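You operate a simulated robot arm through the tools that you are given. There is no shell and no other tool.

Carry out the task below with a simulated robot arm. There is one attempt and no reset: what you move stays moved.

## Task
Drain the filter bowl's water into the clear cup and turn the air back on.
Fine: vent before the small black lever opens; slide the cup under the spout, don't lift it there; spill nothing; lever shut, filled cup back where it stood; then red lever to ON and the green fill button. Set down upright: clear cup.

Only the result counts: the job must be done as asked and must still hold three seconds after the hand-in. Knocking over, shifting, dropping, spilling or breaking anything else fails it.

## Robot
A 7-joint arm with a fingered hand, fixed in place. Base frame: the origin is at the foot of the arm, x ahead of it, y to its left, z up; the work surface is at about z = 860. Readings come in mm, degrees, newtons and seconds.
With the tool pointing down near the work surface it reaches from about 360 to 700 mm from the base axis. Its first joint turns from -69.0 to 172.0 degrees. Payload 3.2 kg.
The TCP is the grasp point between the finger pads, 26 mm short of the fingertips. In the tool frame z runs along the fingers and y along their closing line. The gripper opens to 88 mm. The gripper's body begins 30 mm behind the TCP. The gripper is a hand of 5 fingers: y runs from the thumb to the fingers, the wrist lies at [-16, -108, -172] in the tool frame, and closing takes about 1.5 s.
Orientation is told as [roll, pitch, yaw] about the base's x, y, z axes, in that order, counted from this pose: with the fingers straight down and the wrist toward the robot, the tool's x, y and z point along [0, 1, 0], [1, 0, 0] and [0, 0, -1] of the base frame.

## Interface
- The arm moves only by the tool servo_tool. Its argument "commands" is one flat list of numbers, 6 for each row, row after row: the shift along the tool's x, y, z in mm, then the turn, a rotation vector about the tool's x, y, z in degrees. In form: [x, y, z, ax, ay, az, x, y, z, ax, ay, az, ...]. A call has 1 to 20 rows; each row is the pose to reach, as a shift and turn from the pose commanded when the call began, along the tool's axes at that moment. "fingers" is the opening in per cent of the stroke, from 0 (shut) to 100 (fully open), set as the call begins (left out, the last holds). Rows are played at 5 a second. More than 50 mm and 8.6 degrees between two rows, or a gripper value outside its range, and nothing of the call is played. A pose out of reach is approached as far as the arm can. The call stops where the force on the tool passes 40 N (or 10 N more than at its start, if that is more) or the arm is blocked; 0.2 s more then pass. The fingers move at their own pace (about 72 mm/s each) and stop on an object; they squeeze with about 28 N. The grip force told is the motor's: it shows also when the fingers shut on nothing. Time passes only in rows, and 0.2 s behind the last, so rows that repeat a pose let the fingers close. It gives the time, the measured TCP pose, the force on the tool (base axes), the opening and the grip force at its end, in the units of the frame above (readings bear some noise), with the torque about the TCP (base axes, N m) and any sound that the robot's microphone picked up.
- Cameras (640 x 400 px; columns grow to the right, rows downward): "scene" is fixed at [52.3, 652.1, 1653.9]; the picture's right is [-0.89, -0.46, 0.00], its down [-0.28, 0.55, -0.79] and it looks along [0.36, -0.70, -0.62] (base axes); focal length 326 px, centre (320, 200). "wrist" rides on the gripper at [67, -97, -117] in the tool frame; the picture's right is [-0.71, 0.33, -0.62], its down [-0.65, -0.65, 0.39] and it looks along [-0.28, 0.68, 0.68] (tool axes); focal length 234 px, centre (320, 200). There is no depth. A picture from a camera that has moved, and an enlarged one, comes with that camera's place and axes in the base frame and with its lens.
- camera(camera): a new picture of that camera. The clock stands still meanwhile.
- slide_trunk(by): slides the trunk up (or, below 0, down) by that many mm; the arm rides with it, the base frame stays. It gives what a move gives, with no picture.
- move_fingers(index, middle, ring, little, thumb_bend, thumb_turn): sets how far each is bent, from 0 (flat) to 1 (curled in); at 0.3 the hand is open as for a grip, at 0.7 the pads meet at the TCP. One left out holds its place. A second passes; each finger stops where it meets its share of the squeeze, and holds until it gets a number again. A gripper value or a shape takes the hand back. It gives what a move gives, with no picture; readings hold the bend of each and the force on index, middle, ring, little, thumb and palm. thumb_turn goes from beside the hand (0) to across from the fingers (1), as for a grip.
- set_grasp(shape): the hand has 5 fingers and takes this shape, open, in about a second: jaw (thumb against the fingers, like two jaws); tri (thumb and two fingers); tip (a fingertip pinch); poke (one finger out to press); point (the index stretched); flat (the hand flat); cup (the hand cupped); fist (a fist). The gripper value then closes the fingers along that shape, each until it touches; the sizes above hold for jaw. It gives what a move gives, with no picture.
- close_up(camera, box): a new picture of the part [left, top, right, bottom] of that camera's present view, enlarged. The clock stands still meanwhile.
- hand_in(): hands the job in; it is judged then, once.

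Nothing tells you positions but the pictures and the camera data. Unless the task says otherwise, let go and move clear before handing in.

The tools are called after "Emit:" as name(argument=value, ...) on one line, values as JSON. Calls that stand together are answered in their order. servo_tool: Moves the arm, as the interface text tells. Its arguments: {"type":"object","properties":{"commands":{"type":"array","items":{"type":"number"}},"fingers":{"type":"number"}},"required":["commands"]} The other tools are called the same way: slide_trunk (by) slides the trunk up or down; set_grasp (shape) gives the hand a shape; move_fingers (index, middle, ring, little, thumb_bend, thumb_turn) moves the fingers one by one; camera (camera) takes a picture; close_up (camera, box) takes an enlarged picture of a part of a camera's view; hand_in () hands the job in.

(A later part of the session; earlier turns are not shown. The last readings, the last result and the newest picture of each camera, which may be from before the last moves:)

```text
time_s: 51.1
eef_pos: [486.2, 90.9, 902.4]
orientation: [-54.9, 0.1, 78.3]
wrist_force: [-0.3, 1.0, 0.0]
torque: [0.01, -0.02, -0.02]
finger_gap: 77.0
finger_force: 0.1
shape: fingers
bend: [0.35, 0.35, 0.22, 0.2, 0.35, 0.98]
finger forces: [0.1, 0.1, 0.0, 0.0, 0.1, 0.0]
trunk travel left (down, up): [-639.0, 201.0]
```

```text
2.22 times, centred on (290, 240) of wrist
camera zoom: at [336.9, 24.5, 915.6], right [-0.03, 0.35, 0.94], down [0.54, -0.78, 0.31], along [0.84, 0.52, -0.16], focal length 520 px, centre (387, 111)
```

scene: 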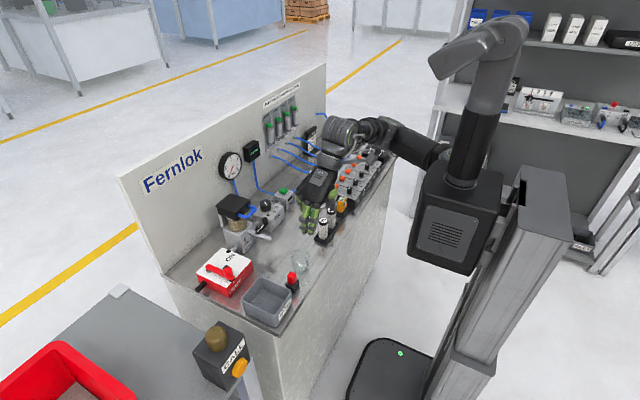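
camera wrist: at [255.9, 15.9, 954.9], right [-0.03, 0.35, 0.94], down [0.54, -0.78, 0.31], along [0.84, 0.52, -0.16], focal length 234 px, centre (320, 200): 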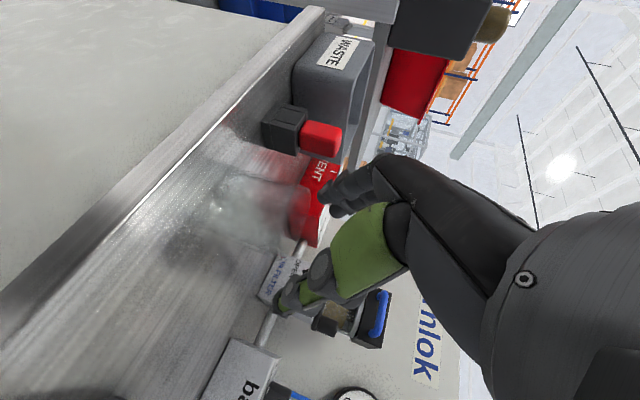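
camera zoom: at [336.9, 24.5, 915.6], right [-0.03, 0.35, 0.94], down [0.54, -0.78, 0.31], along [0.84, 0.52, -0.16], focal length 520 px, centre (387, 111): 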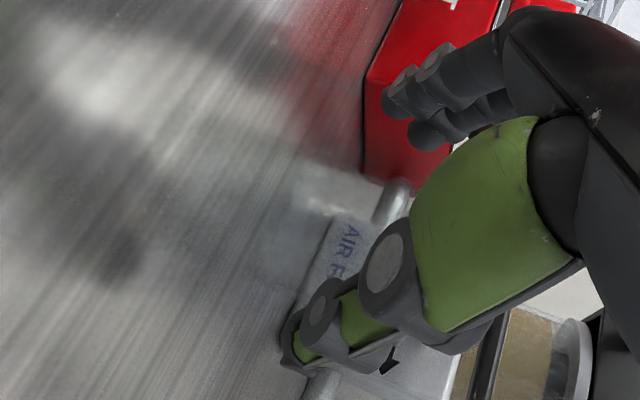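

Released with no contact. I'll rise straight up with the trunk and look at the cup under the spout.

Emit:
slide_trunk(by=95)

Emit:
servo_tool(commands=[15, -3, -22, 0, 0, 0, 30, -6, -44, 0, 0, 0, 45, -9, -66, 0, 0, 0, 45, -9, -66, 0, 0, 0])

Emit:
close_up(camera="scene", box=[225, 190, 325, 280])

Emit:
camera(camera="wrist")

```text
time_s: 52.4
eef_pos: [487.4, 89.2, 999.1]
orientation: [-54.7, 0.1, 78.2]
wrist_force: [0.7, -0.2, 0.0]
torque: [0.03, 0.0, 0.01]
finger_gap: 77.0
finger_force: 0.0
shape: fingers
bend: [0.35, 0.35, 0.22, 0.2, 0.35, 0.98]
finger forces: [0.0, 0.0, 0.0, 0.0, 0.0, 0.1]
trunk travel left (down, up): [-734.0, 106.0]
```

```text
time_s: 53.4
eef_pos: [407.8, 99.0, 1000.0]
orientation: [-54.9, 0.2, 78.2]
wrist_force: [0.0, 0.1, -0.4]
torque: [-0.04, 0.01, -0.01]
finger_gap: 77.3
finger_force: 0.0
shape: fingers
bend: [0.35, 0.35, 0.22, 0.2, 0.35, 0.98]
finger forces: [0.1, 0.1, 0.0, 0.0, 0.0, 0.0]
trunk travel left (down, up): [-734.0, 106.0]
```

```text
4.44 times, centred on (275, 235) of scene
camera zoom: at [52.3, 652.1, 1653.9], right [-0.89, -0.46, 0.0], down [-0.28, 0.55, -0.79], along [0.36, -0.7, -0.62], focal length 1447 px, centre (520, 44)
```

zoom: 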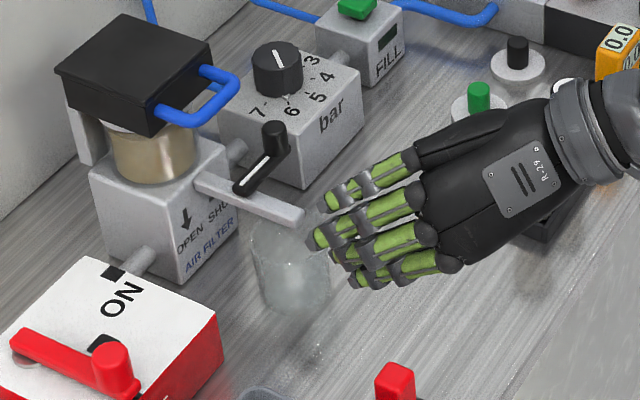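

```text
taken
camera wrist: at [258.5, 33.3, 1012.0], right [-0.03, 0.35, 0.94], down [0.54, -0.78, 0.31], along [0.84, 0.52, -0.16], focal length 234 px, centre (320, 200)
```

wrist: 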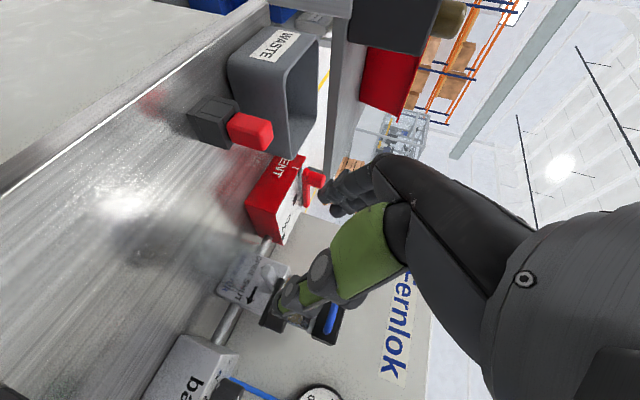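

Emit:
close_up(camera="scene", box=[250, 215, 310, 270])

Emit:
close_up(camera="scene", box=[225, 195, 285, 245])

```text
7.27 times, centred on (280, 242) of scene
camera zoom: at [52.3, 652.1, 1653.9], right [-0.89, -0.46, 0.0], down [-0.28, 0.55, -0.79], along [0.36, -0.7, -0.62], focal length 2368 px, centre (611, -109)
```

zoom: 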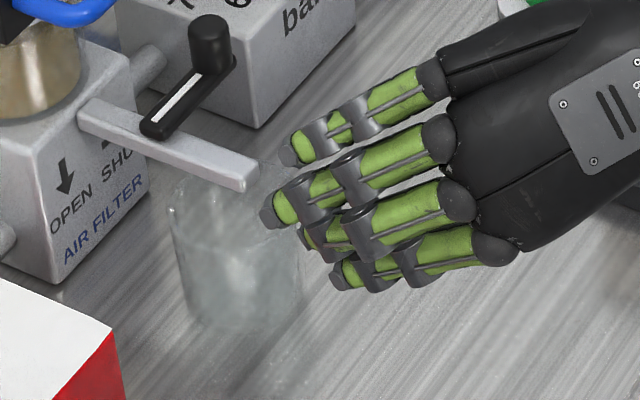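

```text
8.00 times, centred on (255, 220) of scene
camera zoom: at [52.3, 652.1, 1653.9], right [-0.89, -0.46, 0.0], down [-0.28, 0.55, -0.79], along [0.36, -0.7, -0.62], focal length 2605 px, centre (840, 40)
```

zoom: 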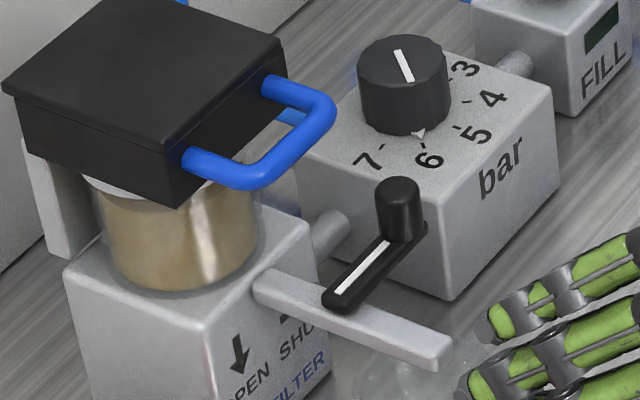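

The cup stands centred under the spout tip with its rim below the spout. Next I'll turn the hand back to face forward and make a thumb–index pinch to work the small black lever, whose knob is at about (560, 48), top z 976.

Emit:
slide_trunk(by=60)

Emit:
servo_tool(commands=[0, 0, 0, 0, 8, 0, 0, 0, 0, 0, 16, 0, 0, 0, 0, 0, 24, 0, 0, 0, 0, 0, 32, 0, 0, 0, 0, 0, 40, 0, 0, 0, 0, 0, 48, 0, 0, 0, 0, 0, 54.9, 0, 0, 0, 0, 0, 54.9, 0])

Emit:
servo_tool(commands=[0, 0, 0, 0, 0, 8, 0, 0, 0, 0, 0, 16, 0, 0, 0, 0, 0, 24, 0, 0, 0, 0, 0, 32, 0, 0, 0, 0, 0, 40, 0, 0, 0, 0, 0, 48, 0, 0, 0, 0, 0, 56, 0, 0, 0, 0, 0, 64, 0, 0, 0, 0, 0, 72, 0, 0, 0, 0, 0, 78.2, 0, 0, 0, 0, 0, 78.2])

Emit:
set_grasp(shape="tip")

Emit:
camera(camera="wrist")

```text
time_s: 54.4
eef_pos: [407.9, 99.5, 1059.0]
orientation: [-54.9, 0.1, 78.2]
wrist_force: [0.5, 0.4, -0.6]
torque: [-0.02, 0.0, 0.02]
finger_gap: 77.1
finger_force: 0.0
shape: fingers
bend: [0.35, 0.35, 0.22, 0.2, 0.35, 0.98]
finger forces: [0.0, 0.0, 0.1, 0.0, 0.1, 0.0]
trunk travel left (down, up): [-794.0, 46.0]
```

```text
time_s: 56.2
eef_pos: [409.6, 100.3, 1059.9]
orientation: [0.1, 0.1, 78.2]
wrist_force: [0.1, 0.8, 0.2]
torque: [-0.03, -0.04, 0.03]
finger_gap: 77.1
finger_force: 0.0
shape: fingers
bend: [0.35, 0.35, 0.22, 0.2, 0.35, 0.98]
finger forces: [0.0, 0.1, 0.0, 0.0, 0.0, 0.1]
trunk travel left (down, up): [-794.0, 46.0]
```

```text
time_s: 58.6
eef_pos: [409.5, 98.4, 1060.5]
orientation: [-0.1, 0.0, 0.1]
wrist_force: [-0.4, -0.1, 0.2]
torque: [-0.02, -0.04, 0.03]
finger_gap: 77.3
finger_force: 0.0
shape: fingers
bend: [0.35, 0.35, 0.22, 0.2, 0.35, 0.98]
finger forces: [0.0, 0.0, 0.0, 0.0, 0.0, 0.1]
trunk travel left (down, up): [-794.0, 46.0]
```

```text
time_s: 59.5
eef_pos: [409.7, 99.7, 1060.4]
orientation: [-0.1, 0.1, 0.1]
wrist_force: [-0.1, 0.0, 0.1]
torque: [0.02, 0.01, -0.01]
finger_gap: 87.9
finger_force: 0.0
shape: tip
bend: [0.3, 0.98, 0.99, 0.99, 0.3, 0.97]
finger forces: [0.0, 0.0, 0.1, 0.0, 0.1, 0.0]
trunk travel left (down, up): [-794.0, 46.0]
```

```text
taken
camera wrist: at [312.1, 167.7, 1176.5], right [0.33, -0.71, 0.62], down [-0.65, -0.65, -0.39], along [0.68, -0.28, -0.68], focal length 234 px, centre (320, 200)
```

wrist: 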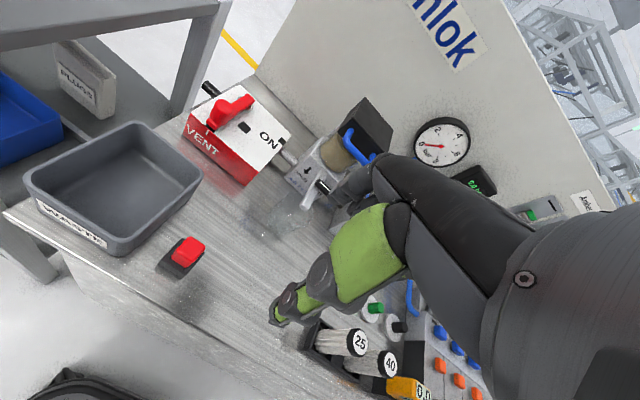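

The pinch shape is set (thumb near the index plane). I'll move to the right of the spout line with the hand tilted 30° outward, still high, with a partly closed opening.

Emit:
servo_tool(commands=[-15, 22, 0, -7.5, 0, 0, -31, 45, 0, -15, 0, 0, -46, 68, 0, -22.5, 0, 0, -62, 90, 0, -30, 0, 0, -62, 90, 0, -30, 0, 0, -62, 90, 0, -30, 0, 0], fingers=50)

Emit:
camera(camera="wrist")

Emit:
close_up(camera="scene", box=[220, 160, 340, 260])

```text
time_s: 60.9
eef_pos: [498.4, 37.1, 1058.1]
orientation: [-0.1, -29.8, 0.0]
wrist_force: [0.3, 0.4, -1.1]
torque: [0.0, -0.04, 0.02]
finger_gap: 44.6
finger_force: 0.1
shape: tip
bend: [0.49, 0.98, 0.99, 0.99, 0.34, 1.0]
finger forces: [0.1, 0.0, 0.0, 0.1, 0.0, 0.0]
trunk travel left (down, up): [-794.0, 46.0]
```

```text
taken
camera wrist: at [356.8, 104.7, 1111.1], right [-0.02, -0.71, 0.71], down [-0.37, -0.65, -0.66], along [0.93, -0.28, -0.25], focal length 234 px, centre (320, 200)
```

wrist: 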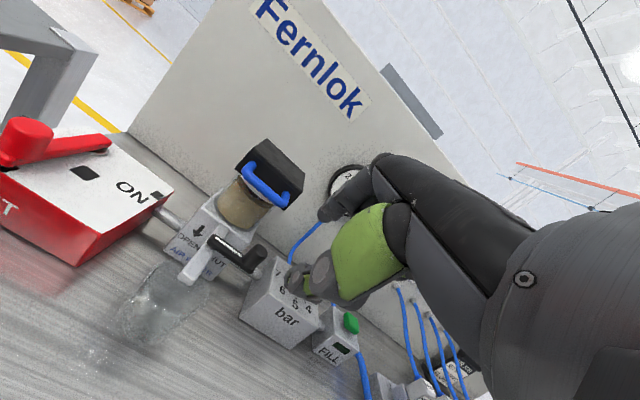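

```text
4.00 times, centred on (280, 210) of scene
camera zoom: at [52.3, 652.1, 1653.9], right [-0.89, -0.46, 0.0], down [-0.28, 0.55, -0.79], along [0.36, -0.7, -0.62], focal length 1302 px, centre (480, 160)
```

zoom: 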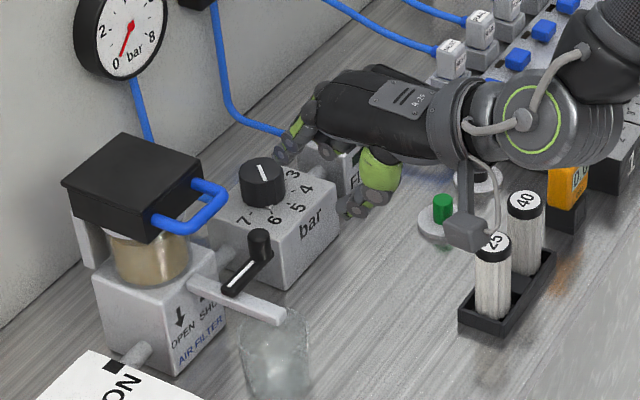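

Emit:
close_up(camera="scene", box=[275, 175, 335, 225])

Emit:
close_up(camera="wrist", box=[180, 130, 400, 330])

```text
8.00 times, centred on (305, 200) of scene
camera zoom: at [52.3, 652.1, 1653.9], right [-0.89, -0.46, 0.0], down [-0.28, 0.55, -0.79], along [0.36, -0.7, -0.62], focal length 2605 px, centre (440, 200)
```

zoom: 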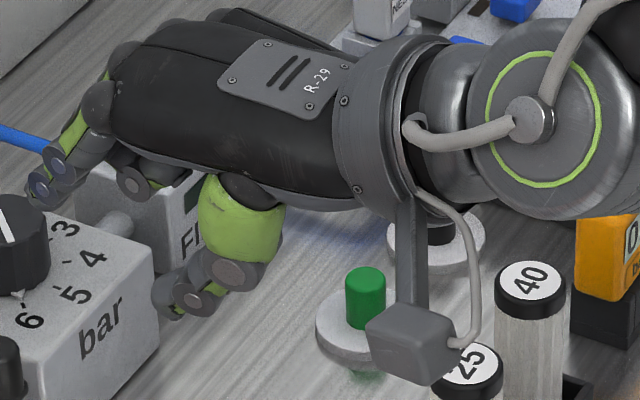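

```text
2.00 times, centred on (290, 230) of wrist
camera zoom: at [356.8, 104.7, 1111.1], right [-0.02, -0.71, 0.71], down [-0.37, -0.65, -0.66], along [0.93, -0.28, -0.25], focal length 468 px, centre (380, 140)
```

zoom: 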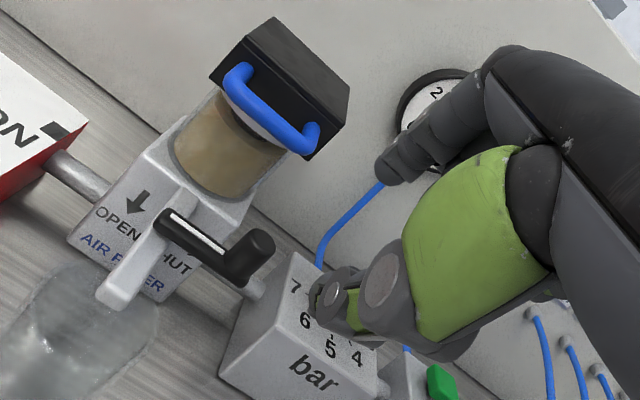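

In the pinch the tilted thumb hangs too low, so I'll use the index finger alone as a hook, with the thumb curled in. Let me set that and look at where the thumb ends up.

Emit:
move_fingers(index=0.7, middle=1.0, ring=1.0, little=1.0, thumb_bend=0.0, thumb_turn=0.4)

Emit:
close_up(camera="scene", box=[275, 175, 335, 225])

Emit:
close_up(camera="wrist", box=[180, 130, 400, 330])

Emit:
move_fingers(thumb_bend=1.0, thumb_turn=1.0)

Emit:
close_up(camera="scene", box=[275, 175, 335, 225])

Emit:
close_up(camera="wrist", box=[180, 130, 400, 330])

```text
time_s: 61.9
eef_pos: [497.5, 37.3, 1059.1]
orientation: [-0.1, -29.9, 0.1]
wrist_force: [-0.9, -0.6, 0.4]
torque: [-0.02, 0.03, 0.02]
finger_gap: 78.6
finger_force: 0.1
shape: fingers
bend: [0.7, 1.0, 1.0, 1.0, 0.01, 0.38]
finger forces: [0.0, 0.0, 0.0, 0.0, 0.0, 0.0]
trunk travel left (down, up): [-794.0, 46.0]
```

```text
8.00 times, centred on (305, 200) of scene
camera zoom: at [52.3, 652.1, 1653.9], right [-0.89, -0.46, 0.0], down [-0.28, 0.55, -0.79], along [0.36, -0.7, -0.62], focal length 2605 px, centre (440, 200)
```

zoom: 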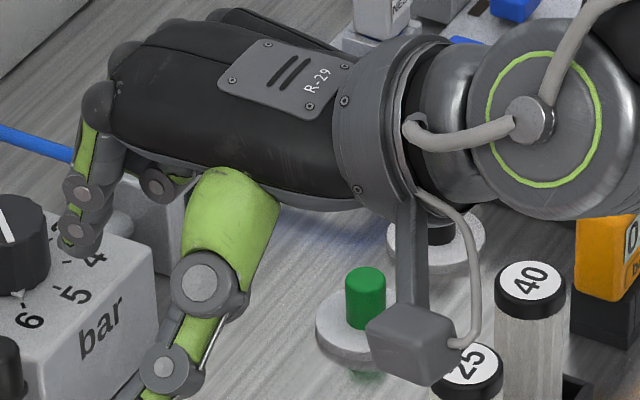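

```text
2.00 times, centred on (290, 230) of wrist
camera zoom: at [356.5, 105.0, 1111.3], right [-0.02, -0.71, 0.71], down [-0.37, -0.65, -0.66], along [0.93, -0.28, -0.25], focal length 468 px, centre (380, 140)
```

zoom: 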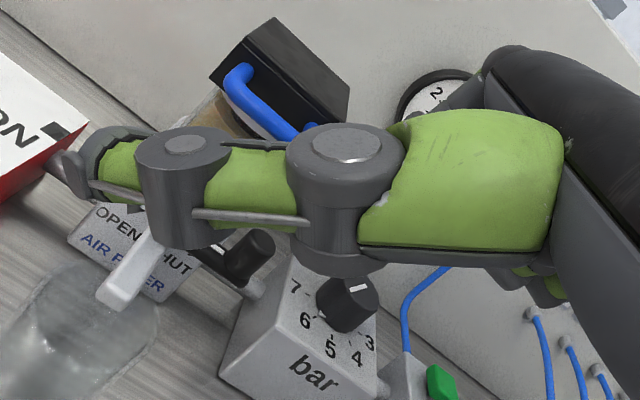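

```text
time_s: 62.9
eef_pos: [497.6, 37.3, 1058.5]
orientation: [0.0, -29.9, 0.2]
wrist_force: [-0.5, 0.1, -0.4]
torque: [-0.05, 0.0, 0.0]
finger_gap: 0.1
finger_force: 0.0
shape: fingers
bend: [0.62, 1.0, 1.0, 1.0, 0.83, 1.0]
finger forces: [0.1, 0.1, 0.1, 0.0, 0.1, 0.1]
trunk travel left (down, up): [-794.0, 46.0]
```

```text
8.00 times, centred on (305, 200) of scene
camera zoom: at [52.3, 652.1, 1653.9], right [-0.89, -0.46, 0.0], down [-0.28, 0.55, -0.79], along [0.36, -0.7, -0.62], focal length 2605 px, centre (440, 200)
```

zoom: 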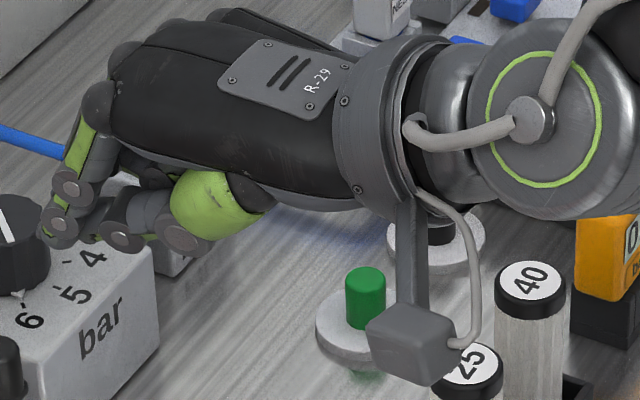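

```text
2.00 times, centred on (290, 230) of wrist
camera zoom: at [356.5, 105.0, 1111.3], right [-0.02, -0.71, 0.71], down [-0.37, -0.65, -0.66], along [0.93, -0.28, -0.25], focal length 468 px, centre (380, 140)
```

zoom: 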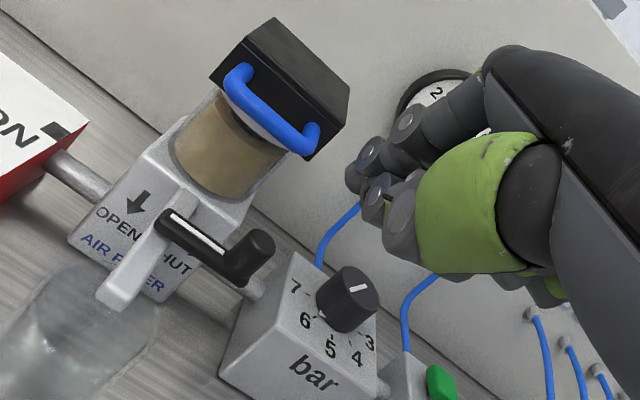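

The curled thumb would block the hook, so I'll leave the thumb open wide instead; at a small tilt it stays clear of cup and spout. First a closer look at the filter head and handle edges for clearance.

Emit:
close_up(camera="wrist", box=[210, 125, 320, 235])

Emit:
close_up(camera="scene", box=[205, 185, 285, 250])

Emit:
move_fingers(index=0.7, thumb_bend=0.25, thumb_turn=1.0)

```text
3.64 times, centred on (265, 180) of wrist
camera zoom: at [356.5, 105.0, 1111.3], right [-0.02, -0.71, 0.71], down [-0.37, -0.65, -0.66], along [0.93, -0.28, -0.25], focal length 852 px, centre (520, 273)
```

zoom: 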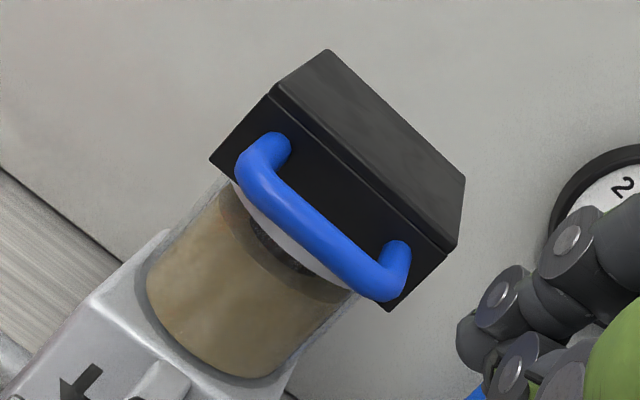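

```text
6.15 times, centred on (245, 218) of scene
camera zoom: at [52.3, 652.1, 1653.9], right [-0.89, -0.46, 0.0], down [-0.28, 0.55, -0.79], along [0.36, -0.7, -0.62], focal length 2004 px, centre (782, 92)
```

zoom: 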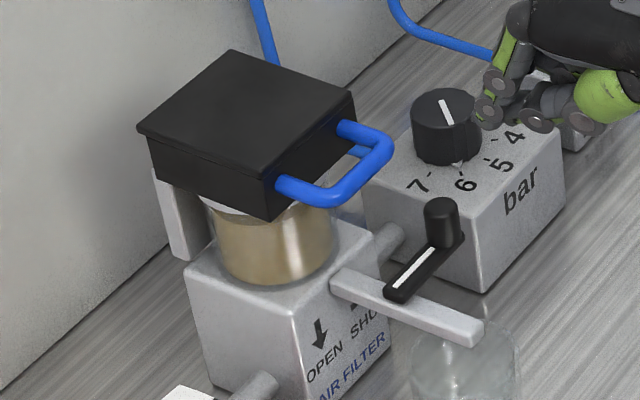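

```text
time_s: 63.9
eef_pos: [498.7, 37.1, 1059.2]
orientation: [-0.1, -29.9, 0.1]
wrist_force: [-0.5, -0.2, -0.6]
torque: [-0.05, 0.02, 0.02]
finger_gap: 50.0
finger_force: 0.0
shape: fingers
bend: [0.7, 1.0, 1.0, 1.0, 0.25, 0.97]
finger forces: [0.0, 0.0, 0.0, 0.0, 0.1, 0.1]
trunk travel left (down, up): [-794.0, 46.0]
```

With two views the head's right side is at y ≈ 51 and the handle ends at y ≈ 59, while the black knob is at (560.6, 46.7, top 973). I'll come down further right, at y ≈ 6, then slide left behind the knob, so the finger stays off the head.

Emit:
servo_tool(commands=[-10, 12, 10, 3, 0, 0, -20, 25, 20, 6, 0, 0, -31, 36, 32, 10, 0, 0, -31, 46, 43, 10, 0, 0, -31, 46, 43, 10, 0, 0])

Emit:
close_up(camera="scene", box=[215, 170, 315, 250])

Emit:
camera(camera="wrist")

```text
time_s: 65.1
eef_pos: [559.0, 6.9, 1045.6]
orientation: [-0.1, -19.9, 0.1]
wrist_force: [-0.4, 0.1, -0.3]
torque: [0.0, -0.01, 0.02]
finger_gap: 49.9
finger_force: 0.1
shape: fingers
bend: [0.7, 1.0, 1.0, 1.0, 0.25, 0.97]
finger forces: [0.0, 0.0, 0.0, 0.1, 0.0, 0.0]
trunk travel left (down, up): [-794.0, 46.0]
```

```text
5.00 times, centred on (265, 210) of scene
camera zoom: at [52.3, 652.1, 1653.9], right [-0.89, -0.46, 0.0], down [-0.28, 0.55, -0.79], along [0.36, -0.7, -0.62], focal length 1628 px, centre (595, 150)
```

zoom: 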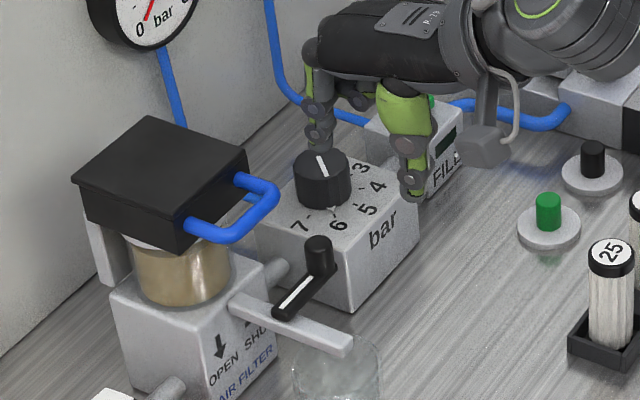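

```text
taken
camera wrist: at [428.3, 75.0, 1121.1], right [0.1, -0.71, 0.7], down [-0.48, -0.65, -0.59], along [0.87, -0.28, -0.4], focal length 234 px, centre (320, 200)
```

wrist: 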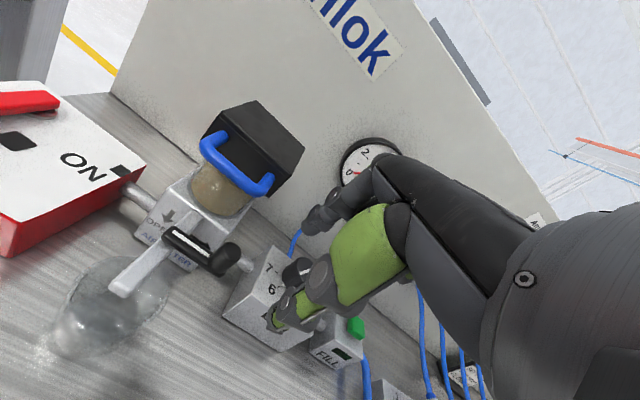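

The index tip projects just where expected. Now down to knob height, still right of the knob.

Emit:
servo_tool(commands=[0, -2, 17, 0, 0, 0, 0, -5, 34, 0, 0, 0, 0, -7.5, 52, 0, 0, 0, 0, -10.1, 68.7, 0, 0, 0, 0, -10.1, 68.7, 0, 0, 0])

Emit:
close_up(camera="scene", box=[225, 180, 305, 250])

Emit:
close_up(camera="wrist", box=[100, 100, 360, 320])

```text
time_s: 66.3
eef_pos: [572.7, 6.2, 978.3]
orientation: [-0.1, -20.1, 0.1]
wrist_force: [0.0, 0.3, 0.4]
torque: [0.0, 0.0, -0.03]
finger_gap: 49.6
finger_force: 0.1
shape: fingers
bend: [0.7, 1.0, 1.0, 1.0, 0.25, 0.97]
finger forces: [0.1, 0.1, 0.0, 0.1, 0.1, 0.0]
trunk travel left (down, up): [-794.0, 46.0]
```

```text
5.71 times, centred on (265, 215) of scene
camera zoom: at [52.3, 652.1, 1653.9], right [-0.89, -0.46, 0.0], down [-0.28, 0.55, -0.79], along [0.36, -0.7, -0.62], focal length 1861 px, centre (634, 114)
```

zoom: 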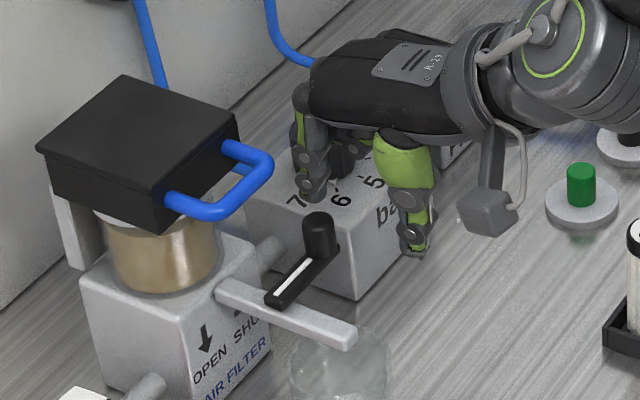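

```text
1.82 times, centred on (230, 210) of wrist
camera zoom: at [442.4, 74.4, 1053.3], right [0.1, -0.71, 0.7], down [-0.48, -0.65, -0.59], along [0.87, -0.28, -0.4], focal length 426 px, centre (484, 182)
```

zoom: 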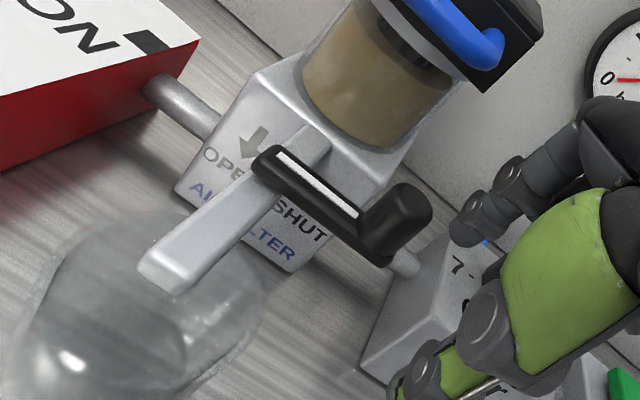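

The index tip is behind and right of the knob, with no contact. I'll slide it left 20 mm to sit right behind the knob.

Emit:
servo_tool(commands=[7, 0, 0, 0, 0, 0, 14, 0, 0, 0, 0, 0, 20, 0, 0, 0, 0, 0, 20, 0, 0, 0, 0, 0])

Emit:
close_up(camera="scene", box=[225, 180, 305, 250])

Emit:
close_up(camera="wrist", box=[100, 100, 360, 320])

```text
time_s: 67.3
eef_pos: [573.5, 26.7, 977.7]
orientation: [0.0, -19.9, 0.1]
wrist_force: [0.7, 0.7, 0.7]
torque: [0.0, -0.04, -0.02]
finger_gap: 50.0
finger_force: 0.1
shape: fingers
bend: [0.7, 1.0, 1.0, 1.0, 0.25, 0.97]
finger forces: [0.1, 0.0, 0.1, 0.0, 0.0, 0.1]
trunk travel left (down, up): [-794.0, 46.0]
```

```text
5.71 times, centred on (265, 215) of scene
camera zoom: at [52.3, 652.1, 1653.9], right [-0.89, -0.46, 0.0], down [-0.28, 0.55, -0.79], along [0.36, -0.7, -0.62], focal length 1861 px, centre (634, 114)
```

zoom: 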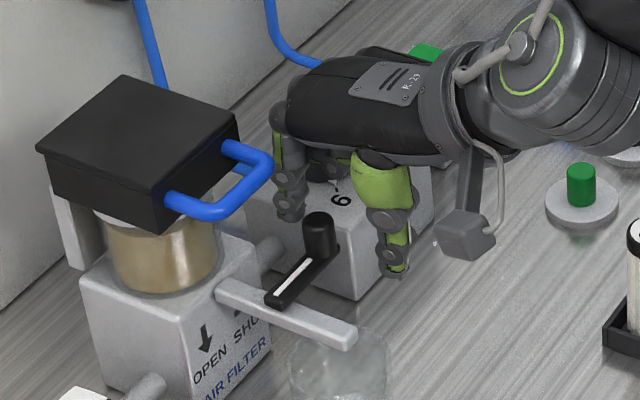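

```text
1.82 times, centred on (230, 210) of wrist
camera zoom: at [443.2, 94.5, 1053.8], right [0.1, -0.71, 0.7], down [-0.48, -0.65, -0.59], along [0.87, -0.28, -0.41], focal length 426 px, centre (484, 182)
```

zoom: 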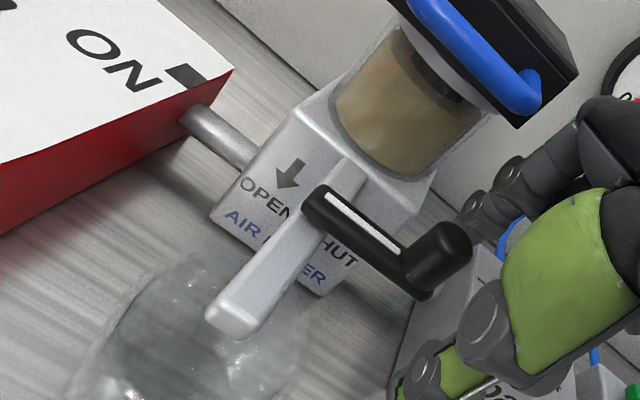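

The finger is right behind the knob. The system reads 0 bar and the cup is in place, so I'll begin drawing the lever open.

Emit:
servo_tool(commands=[-0.7, -4.2, -1.5, 0, 0, 0, -1, -8.9, -3.2, 0, 0, 0, -1, -13.2, -4.8, 0, 0, 0, -0.5, -17.5, -6.3, 0, 0, 0, 0, -21.6, -7.9, 0, 0, 0])

Emit:
close_up(camera="scene", box=[225, 190, 305, 260])

Emit:
close_up(camera="wrist", box=[100, 100, 360, 320])

```text
time_s: 68.5
eef_pos: [552.0, 25.8, 977.3]
orientation: [-0.2, -19.9, 0.1]
wrist_force: [-0.6, -1.3, 0.7]
torque: [-0.02, -0.05, -0.01]
finger_gap: 50.0
finger_force: 0.4
shape: fingers
bend: [0.7, 1.0, 1.0, 1.0, 0.25, 0.97]
finger forces: [1.3, 0.0, 0.0, 0.1, 0.0, 0.0]
trunk travel left (down, up): [-794.0, 46.0]
```

```text
5.71 times, centred on (265, 225) of scene
camera zoom: at [52.3, 652.1, 1653.9], right [-0.89, -0.46, 0.0], down [-0.28, 0.55, -0.79], along [0.36, -0.7, -0.62], focal length 1861 px, centre (634, 57)
```

zoom: 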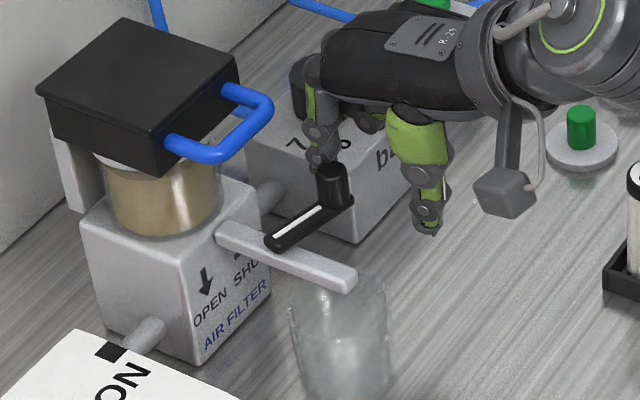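

```text
1.82 times, centred on (230, 210) of wrist
camera zoom: at [420.7, 94.7, 1054.0], right [0.1, -0.71, 0.7], down [-0.48, -0.65, -0.59], along [0.87, -0.28, -0.41], focal length 426 px, centre (484, 182)
```

zoom: 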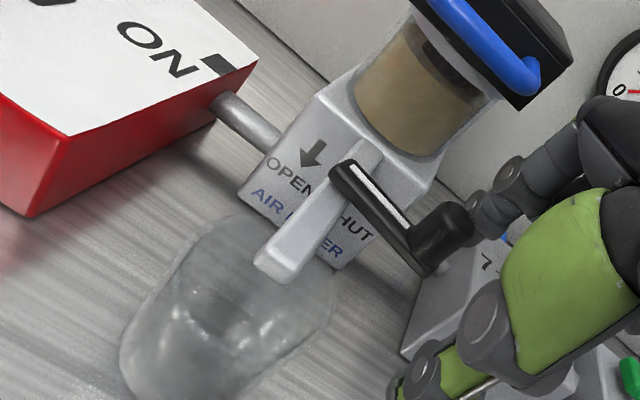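

The lever is turning (about 15–20°). I'll carry on along the arc.

Emit:
servo_tool(commands=[0.3, -5.6, -2.05, 0, 0, 0, 0.8, -11.3, -4.1, 0, 0, 0, 3, -16, -5.8, 0, 0, 0, 6.5, -19.7, -7.2, 0, 0, 0])

Emit:
close_up(camera="scene", box=[225, 190, 305, 260])

Emit:
close_up(camera="wrist", box=[100, 100, 360, 320])

```text
time_s: 69.5
eef_pos: [530.8, 32.6, 976.5]
orientation: [-0.1, -19.9, 0.0]
wrist_force: [-0.2, -1.2, 0.4]
torque: [0.02, 0.0, -0.01]
finger_gap: 50.0
finger_force: 0.4
shape: fingers
bend: [0.7, 1.0, 1.0, 1.0, 0.25, 0.97]
finger forces: [0.8, 0.0, 0.0, 0.1, 0.0, 0.0]
trunk travel left (down, up): [-794.0, 46.0]
```

```text
5.71 times, centred on (265, 225) of scene
camera zoom: at [52.3, 652.1, 1653.9], right [-0.89, -0.46, 0.0], down [-0.28, 0.55, -0.79], along [0.36, -0.7, -0.62], focal length 1861 px, centre (634, 57)
```

zoom: 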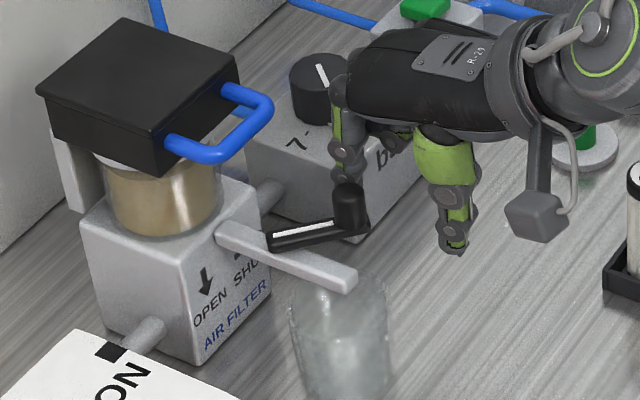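

```text
1.82 times, centred on (230, 210) of wrist
camera zoom: at [399.4, 101.5, 1053.6], right [0.1, -0.71, 0.7], down [-0.48, -0.65, -0.59], along [0.87, -0.28, -0.41], focal length 426 px, centre (484, 182)
```

zoom: 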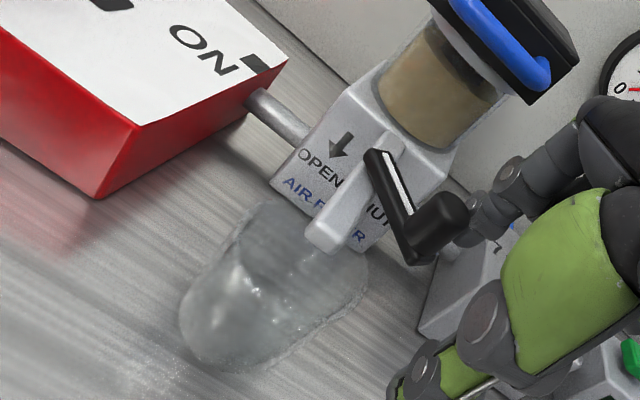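

The lever is around 40–45°. I'll continue the arc toward fully open.

Emit:
servo_tool(commands=[4.7, -6.9, -2.5, 0, 0, 0, 10.3, -13, -4.7, 0, 0, 0, 16.6, -17.8, -6.5, 0, 0, 0, 23.3, -20.6, -7.5, 0, 0, 0])

Emit:
close_up(camera="scene", box=[225, 190, 305, 260])

Emit:
close_up(camera="wrist", box=[100, 100, 360, 320])

```text
time_s: 70.5
eef_pos: [509.4, 53.2, 977.4]
orientation: [0.1, -19.9, -0.1]
wrist_force: [0.5, -3.7, 1.7]
torque: [-0.03, -0.01, -0.07]
finger_gap: 50.2
finger_force: 1.3
shape: fingers
bend: [0.69, 1.0, 1.0, 1.0, 0.25, 0.97]
finger forces: [3.1, 0.0, 0.1, 0.0, 0.0, 0.0]
trunk travel left (down, up): [-794.0, 46.0]
```

```text
5.71 times, centred on (265, 225) of scene
camera zoom: at [52.3, 652.1, 1653.9], right [-0.89, -0.46, 0.0], down [-0.28, 0.55, -0.79], along [0.36, -0.7, -0.62], focal length 1861 px, centre (634, 57)
```

zoom: 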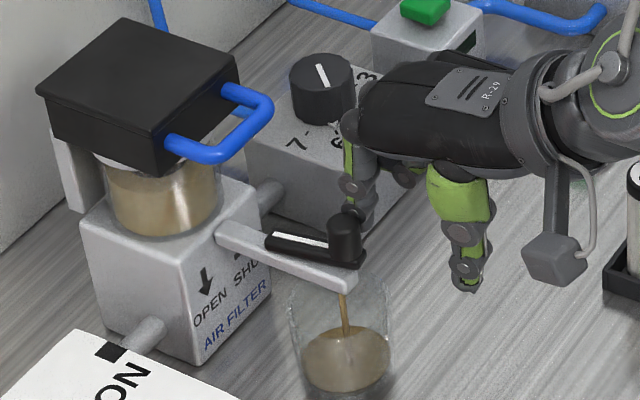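

```text
1.82 times, centred on (230, 210) of wrist
camera zoom: at [378.1, 122.4, 1053.5], right [0.1, -0.71, 0.7], down [-0.48, -0.65, -0.59], along [0.87, -0.28, -0.41], focal length 426 px, centre (484, 182)
```

zoom: 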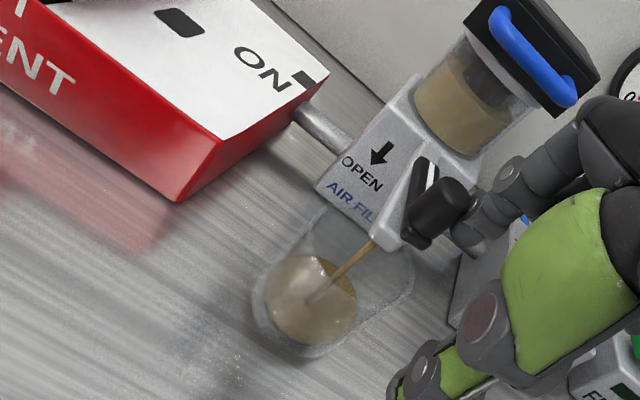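

Water is running cleanly into the cup. I'll hold still in short steps and watch the levels.

Emit:
servo_tool(commands=[0, 0, 0, 0, 0, 0])

Emit:
close_up(camera="scene", box=[225, 200, 295, 260])

Emit:
close_up(camera="wrist", box=[180, 100, 360, 280])

```text
time_s: 70.9
eef_pos: [508.8, 54.3, 978.2]
orientation: [0.0, -19.8, 0.0]
wrist_force: [1.7, -4.3, 0.7]
torque: [0.05, -0.02, -0.07]
finger_gap: 50.0
finger_force: 2.7
shape: fingers
bend: [0.69, 1.0, 1.0, 1.0, 0.25, 0.97]
finger forces: [4.1, 0.0, 0.0, 0.1, 0.0, 0.1]
trunk travel left (down, up): [-794.0, 46.0]
```

```text
6.67 times, centred on (260, 230) of scene
camera zoom: at [52.3, 652.1, 1653.9], right [-0.89, -0.46, 0.0], down [-0.28, 0.55, -0.79], along [0.36, -0.7, -0.62], focal length 2171 px, centre (720, 0)
```

zoom: 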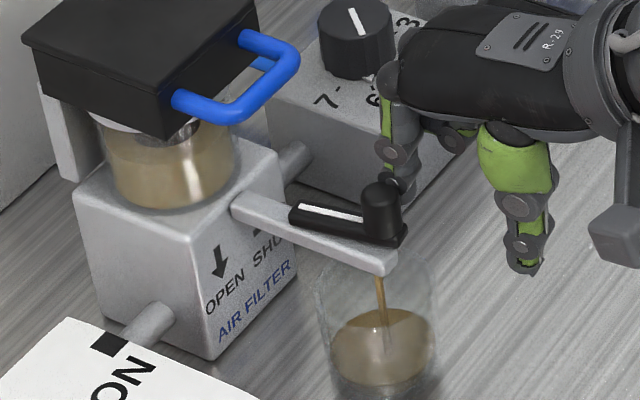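

```text
2.22 times, centred on (270, 190) of wrist
camera zoom: at [377.9, 122.6, 1053.5], right [0.1, -0.71, 0.7], down [-0.48, -0.65, -0.59], along [0.87, -0.28, -0.41], focal length 520 px, centre (431, 222)
```

zoom: 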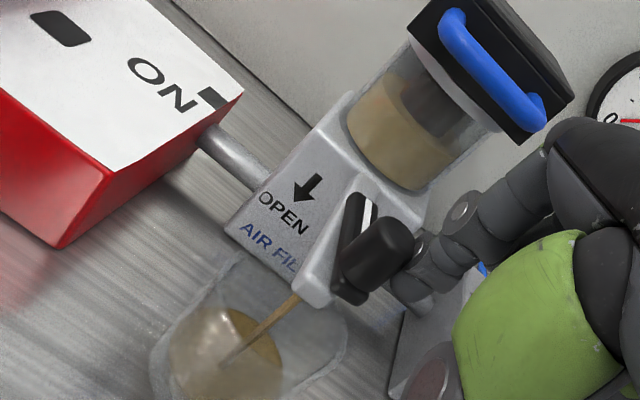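

Emit:
servo_tool(commands=[0, 0, 0, 0, 0, 0, 0, 0, 0, 0, 0, 0])

Emit:
close_up(camera="scene", box=[225, 200, 295, 260])

Emit:
close_up(camera="wrist", box=[180, 100, 360, 280])

```text
time_s: 71.5
eef_pos: [508.7, 54.3, 976.9]
orientation: [0.0, -19.9, 0.0]
wrist_force: [1.3, -4.0, -0.6]
torque: [0.02, -0.01, -0.09]
finger_gap: 50.1
finger_force: 2.8
shape: fingers
bend: [0.69, 1.0, 1.0, 1.0, 0.25, 0.97]
finger forces: [4.8, 0.0, 0.1, 0.0, 0.0, 0.1]
trunk travel left (down, up): [-794.0, 46.0]
```

```text
6.67 times, centred on (260, 230) of scene
camera zoom: at [52.3, 652.1, 1653.9], right [-0.89, -0.46, 0.0], down [-0.28, 0.55, -0.79], along [0.36, -0.7, -0.62], focal length 2171 px, centre (720, 0)
```

zoom: 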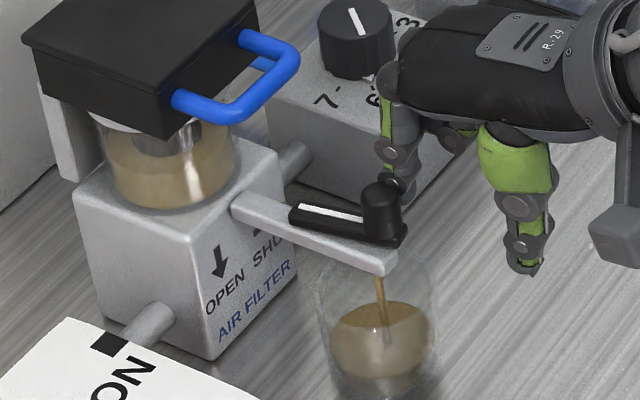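

```text
2.22 times, centred on (270, 190) of wrist
camera zoom: at [377.8, 122.6, 1053.5], right [0.1, -0.71, 0.7], down [-0.48, -0.65, -0.59], along [0.87, -0.28, -0.41], focal length 520 px, centre (431, 222)
```

zoom: 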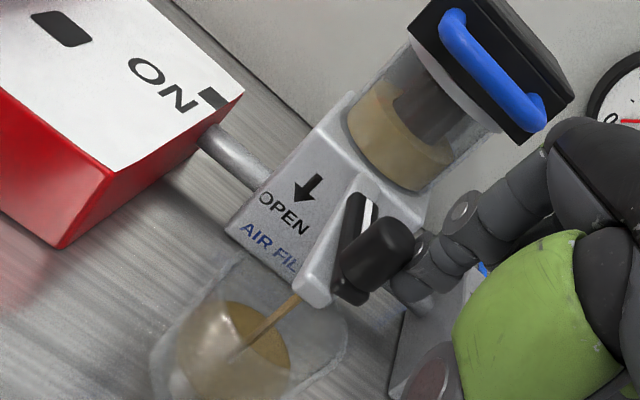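

Levels are fine: the cup is about 40% full and the bowl about half empty. While it drains I'll take the finger off the knob, lift over it and wait on its left side, ready to close.

Emit:
servo_tool(commands=[-6, 0, 0, 0, 0, 0, -10, 0, 0, 0, 0, 0, -10, 6, -16, 0, 0, 0, -10, 12, -32, 0, 0, 0, -8, 14, -40, 0, 0, 0, 5, 14, -40, 0, 0, 0, 20, 14, -40, 0, 0, 0, 35, 15, -39, 0, 0, 0])

Emit:
close_up(camera="scene", box=[225, 200, 295, 260])

Emit:
close_up(camera="wrist", box=[180, 100, 360, 280])

```text
time_s: 73.3
eef_pos: [509.3, 91.4, 1019.4]
orientation: [-0.1, -20.0, 0.0]
wrist_force: [-1.0, 0.0, 0.0]
torque: [0.01, -0.03, -0.03]
finger_gap: 50.1
finger_force: 0.1
shape: fingers
bend: [0.7, 1.0, 1.0, 1.0, 0.25, 0.97]
finger forces: [0.1, 0.1, 0.0, 0.0, 0.1, 0.0]
trunk travel left (down, up): [-794.0, 46.0]
```

```text
6.67 times, centred on (260, 230) of scene
camera zoom: at [52.3, 652.1, 1653.9], right [-0.89, -0.46, 0.0], down [-0.28, 0.55, -0.79], along [0.36, -0.7, -0.62], focal length 2171 px, centre (720, 0)
```

zoom: 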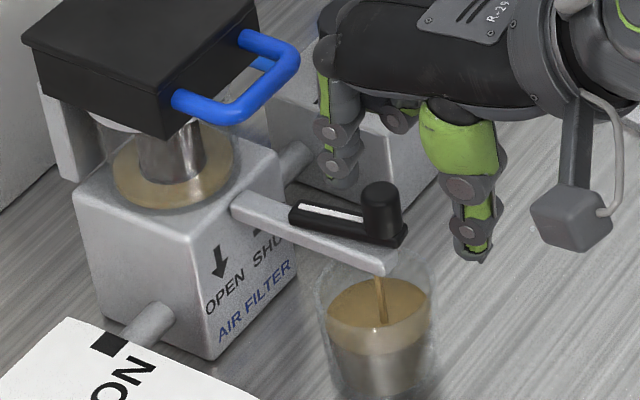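

```text
2.22 times, centred on (270, 190) of wrist
camera zoom: at [378.7, 160.3, 1094.8], right [0.1, -0.71, 0.7], down [-0.48, -0.65, -0.59], along [0.87, -0.28, -0.41], focal length 520 px, centre (431, 222)
```

zoom: 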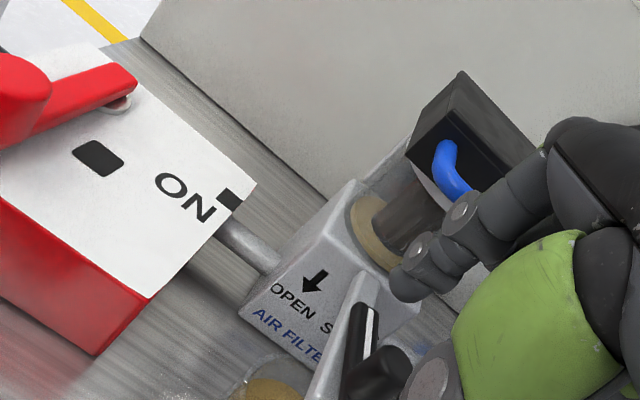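

The bowl is nearly empty and the cup about 60% full. I'll wait a bit more for it to finish.

Emit:
servo_tool(commands=[35, 15, -39, 0, 0, 0, 0, 0, 0, 0, 0, 0, 0, 0, 0, 0, 0, 0, 0, 0, 0, 0, 0, 0, 0, 0, 0, 0, 0, 0])

Emit:
close_up(camera="scene", box=[225, 200, 295, 260])

```text
refused: row 1 steps farther than a row can; nothing moved
```

```text
6.67 times, centred on (260, 230) of scene
camera zoom: at [52.3, 652.1, 1653.9], right [-0.89, -0.46, 0.0], down [-0.28, 0.55, -0.79], along [0.36, -0.7, -0.62], focal length 2171 px, centre (720, 0)
```

zoom: 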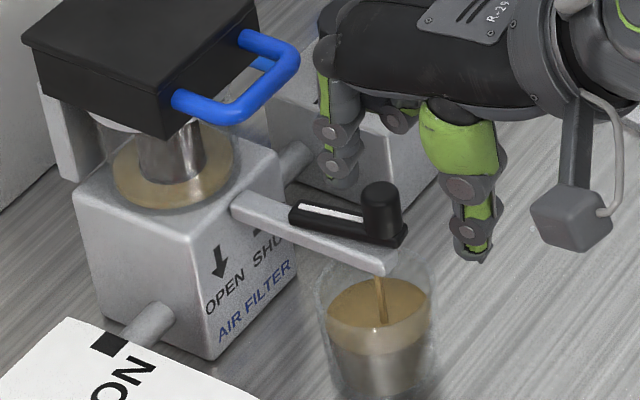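

That first row was a slip of mine and was refused, so nothing moved. I'll simply hold still for about two seconds.

Emit:
servo_tool(commands=[0, 0, 0, 0, 0, 0, 0, 0, 0, 0, 0, 0, 0, 0, 0, 0, 0, 0, 0, 0, 0, 0, 0, 0, 0, 0, 0, 0, 0, 0, 0, 0, 0, 0, 0, 0, 0, 0, 0, 0, 0, 0, 0, 0, 0, 0, 0, 0, 0, 0, 0, 0, 0, 0])

Emit:
close_up(camera="scene", box=[225, 200, 295, 260])

Emit:
close_up(camera="wrist", box=[180, 100, 360, 330])

```text
time_s: 75.3
eef_pos: [508.7, 90.9, 1017.8]
orientation: [-0.1, -19.8, 0.1]
wrist_force: [0.7, -0.1, 0.3]
torque: [-0.01, -0.03, -0.01]
finger_gap: 49.9
finger_force: 0.0
shape: fingers
bend: [0.7, 1.0, 1.0, 1.0, 0.25, 0.97]
finger forces: [0.0, 0.1, 0.0, 0.0, 0.0, 0.1]
trunk travel left (down, up): [-794.0, 46.0]
```

```text
6.67 times, centred on (260, 230) of scene
camera zoom: at [52.3, 652.1, 1653.9], right [-0.89, -0.46, 0.0], down [-0.28, 0.55, -0.79], along [0.36, -0.7, -0.62], focal length 2171 px, centre (720, 0)
```

zoom: 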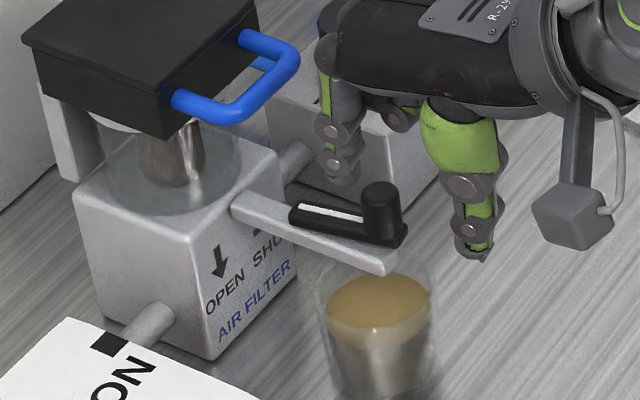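

```text
1.74 times, centred on (270, 215) of wrist
camera zoom: at [378.7, 159.4, 1094.9], right [0.1, -0.71, 0.7], down [-0.48, -0.65, -0.59], along [0.87, -0.28, -0.41], focal length 407 px, centre (407, 174)
```

zoom: 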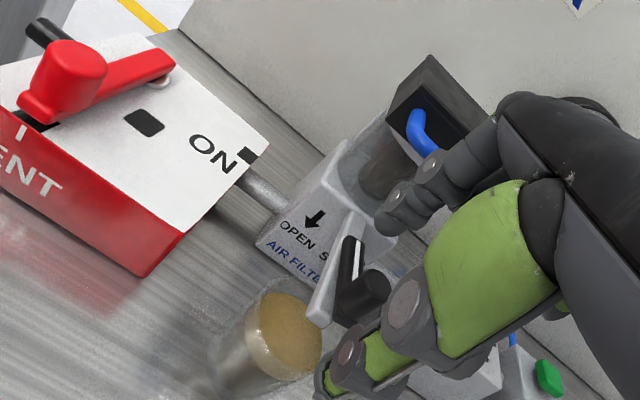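

The bowl is empty and the stream has stopped, with the cup about two-thirds full. Now I'll lower the finger on the left side of the black knob and push it back to SHUT.

Emit:
servo_tool(commands=[5, 0, 0, 0, 0, 0, 5, -4, 10, 0, 0, 0, 5, -8, 22, 0, 0, 0, 5, -13.7, 37.6, 0, 0, 0, 5, -13.7, 37.6, 0, 0, 0])

Emit:
close_up(camera="scene", box=[225, 190, 305, 260])

Emit:
close_up(camera="wrist", box=[180, 100, 360, 330])

```text
time_s: 76.5
eef_pos: [509.0, 95.5, 978.6]
orientation: [-0.2, -19.9, 0.0]
wrist_force: [0.0, -0.1, 0.2]
torque: [-0.01, -0.03, -0.03]
finger_gap: 50.0
finger_force: 0.1
shape: fingers
bend: [0.7, 1.0, 1.0, 1.0, 0.25, 0.97]
finger forces: [0.0, 0.0, 0.1, 0.0, 0.0, 0.0]
trunk travel left (down, up): [-794.0, 46.0]
```

```text
5.71 times, centred on (265, 225) of scene
camera zoom: at [52.3, 652.1, 1653.9], right [-0.89, -0.46, 0.0], down [-0.28, 0.55, -0.79], along [0.36, -0.7, -0.62], focal length 1861 px, centre (634, 57)
```

zoom: 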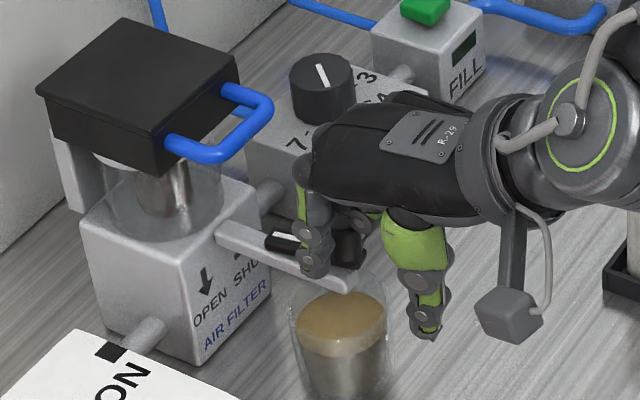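

```text
1.74 times, centred on (270, 215) of wrist
camera zoom: at [377.9, 163.5, 1055.1], right [0.1, -0.71, 0.7], down [-0.48, -0.65, -0.59], along [0.87, -0.28, -0.41], focal length 407 px, centre (407, 174)
```

zoom: 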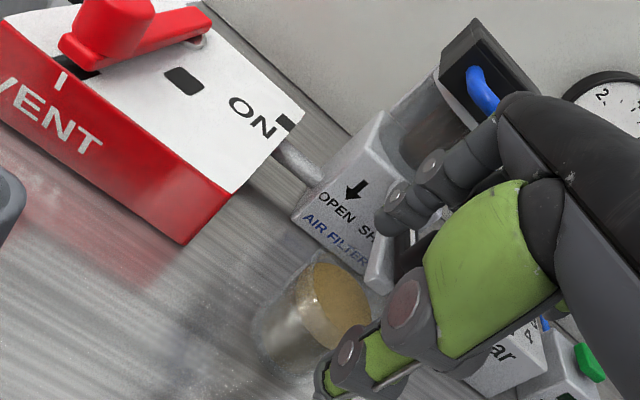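

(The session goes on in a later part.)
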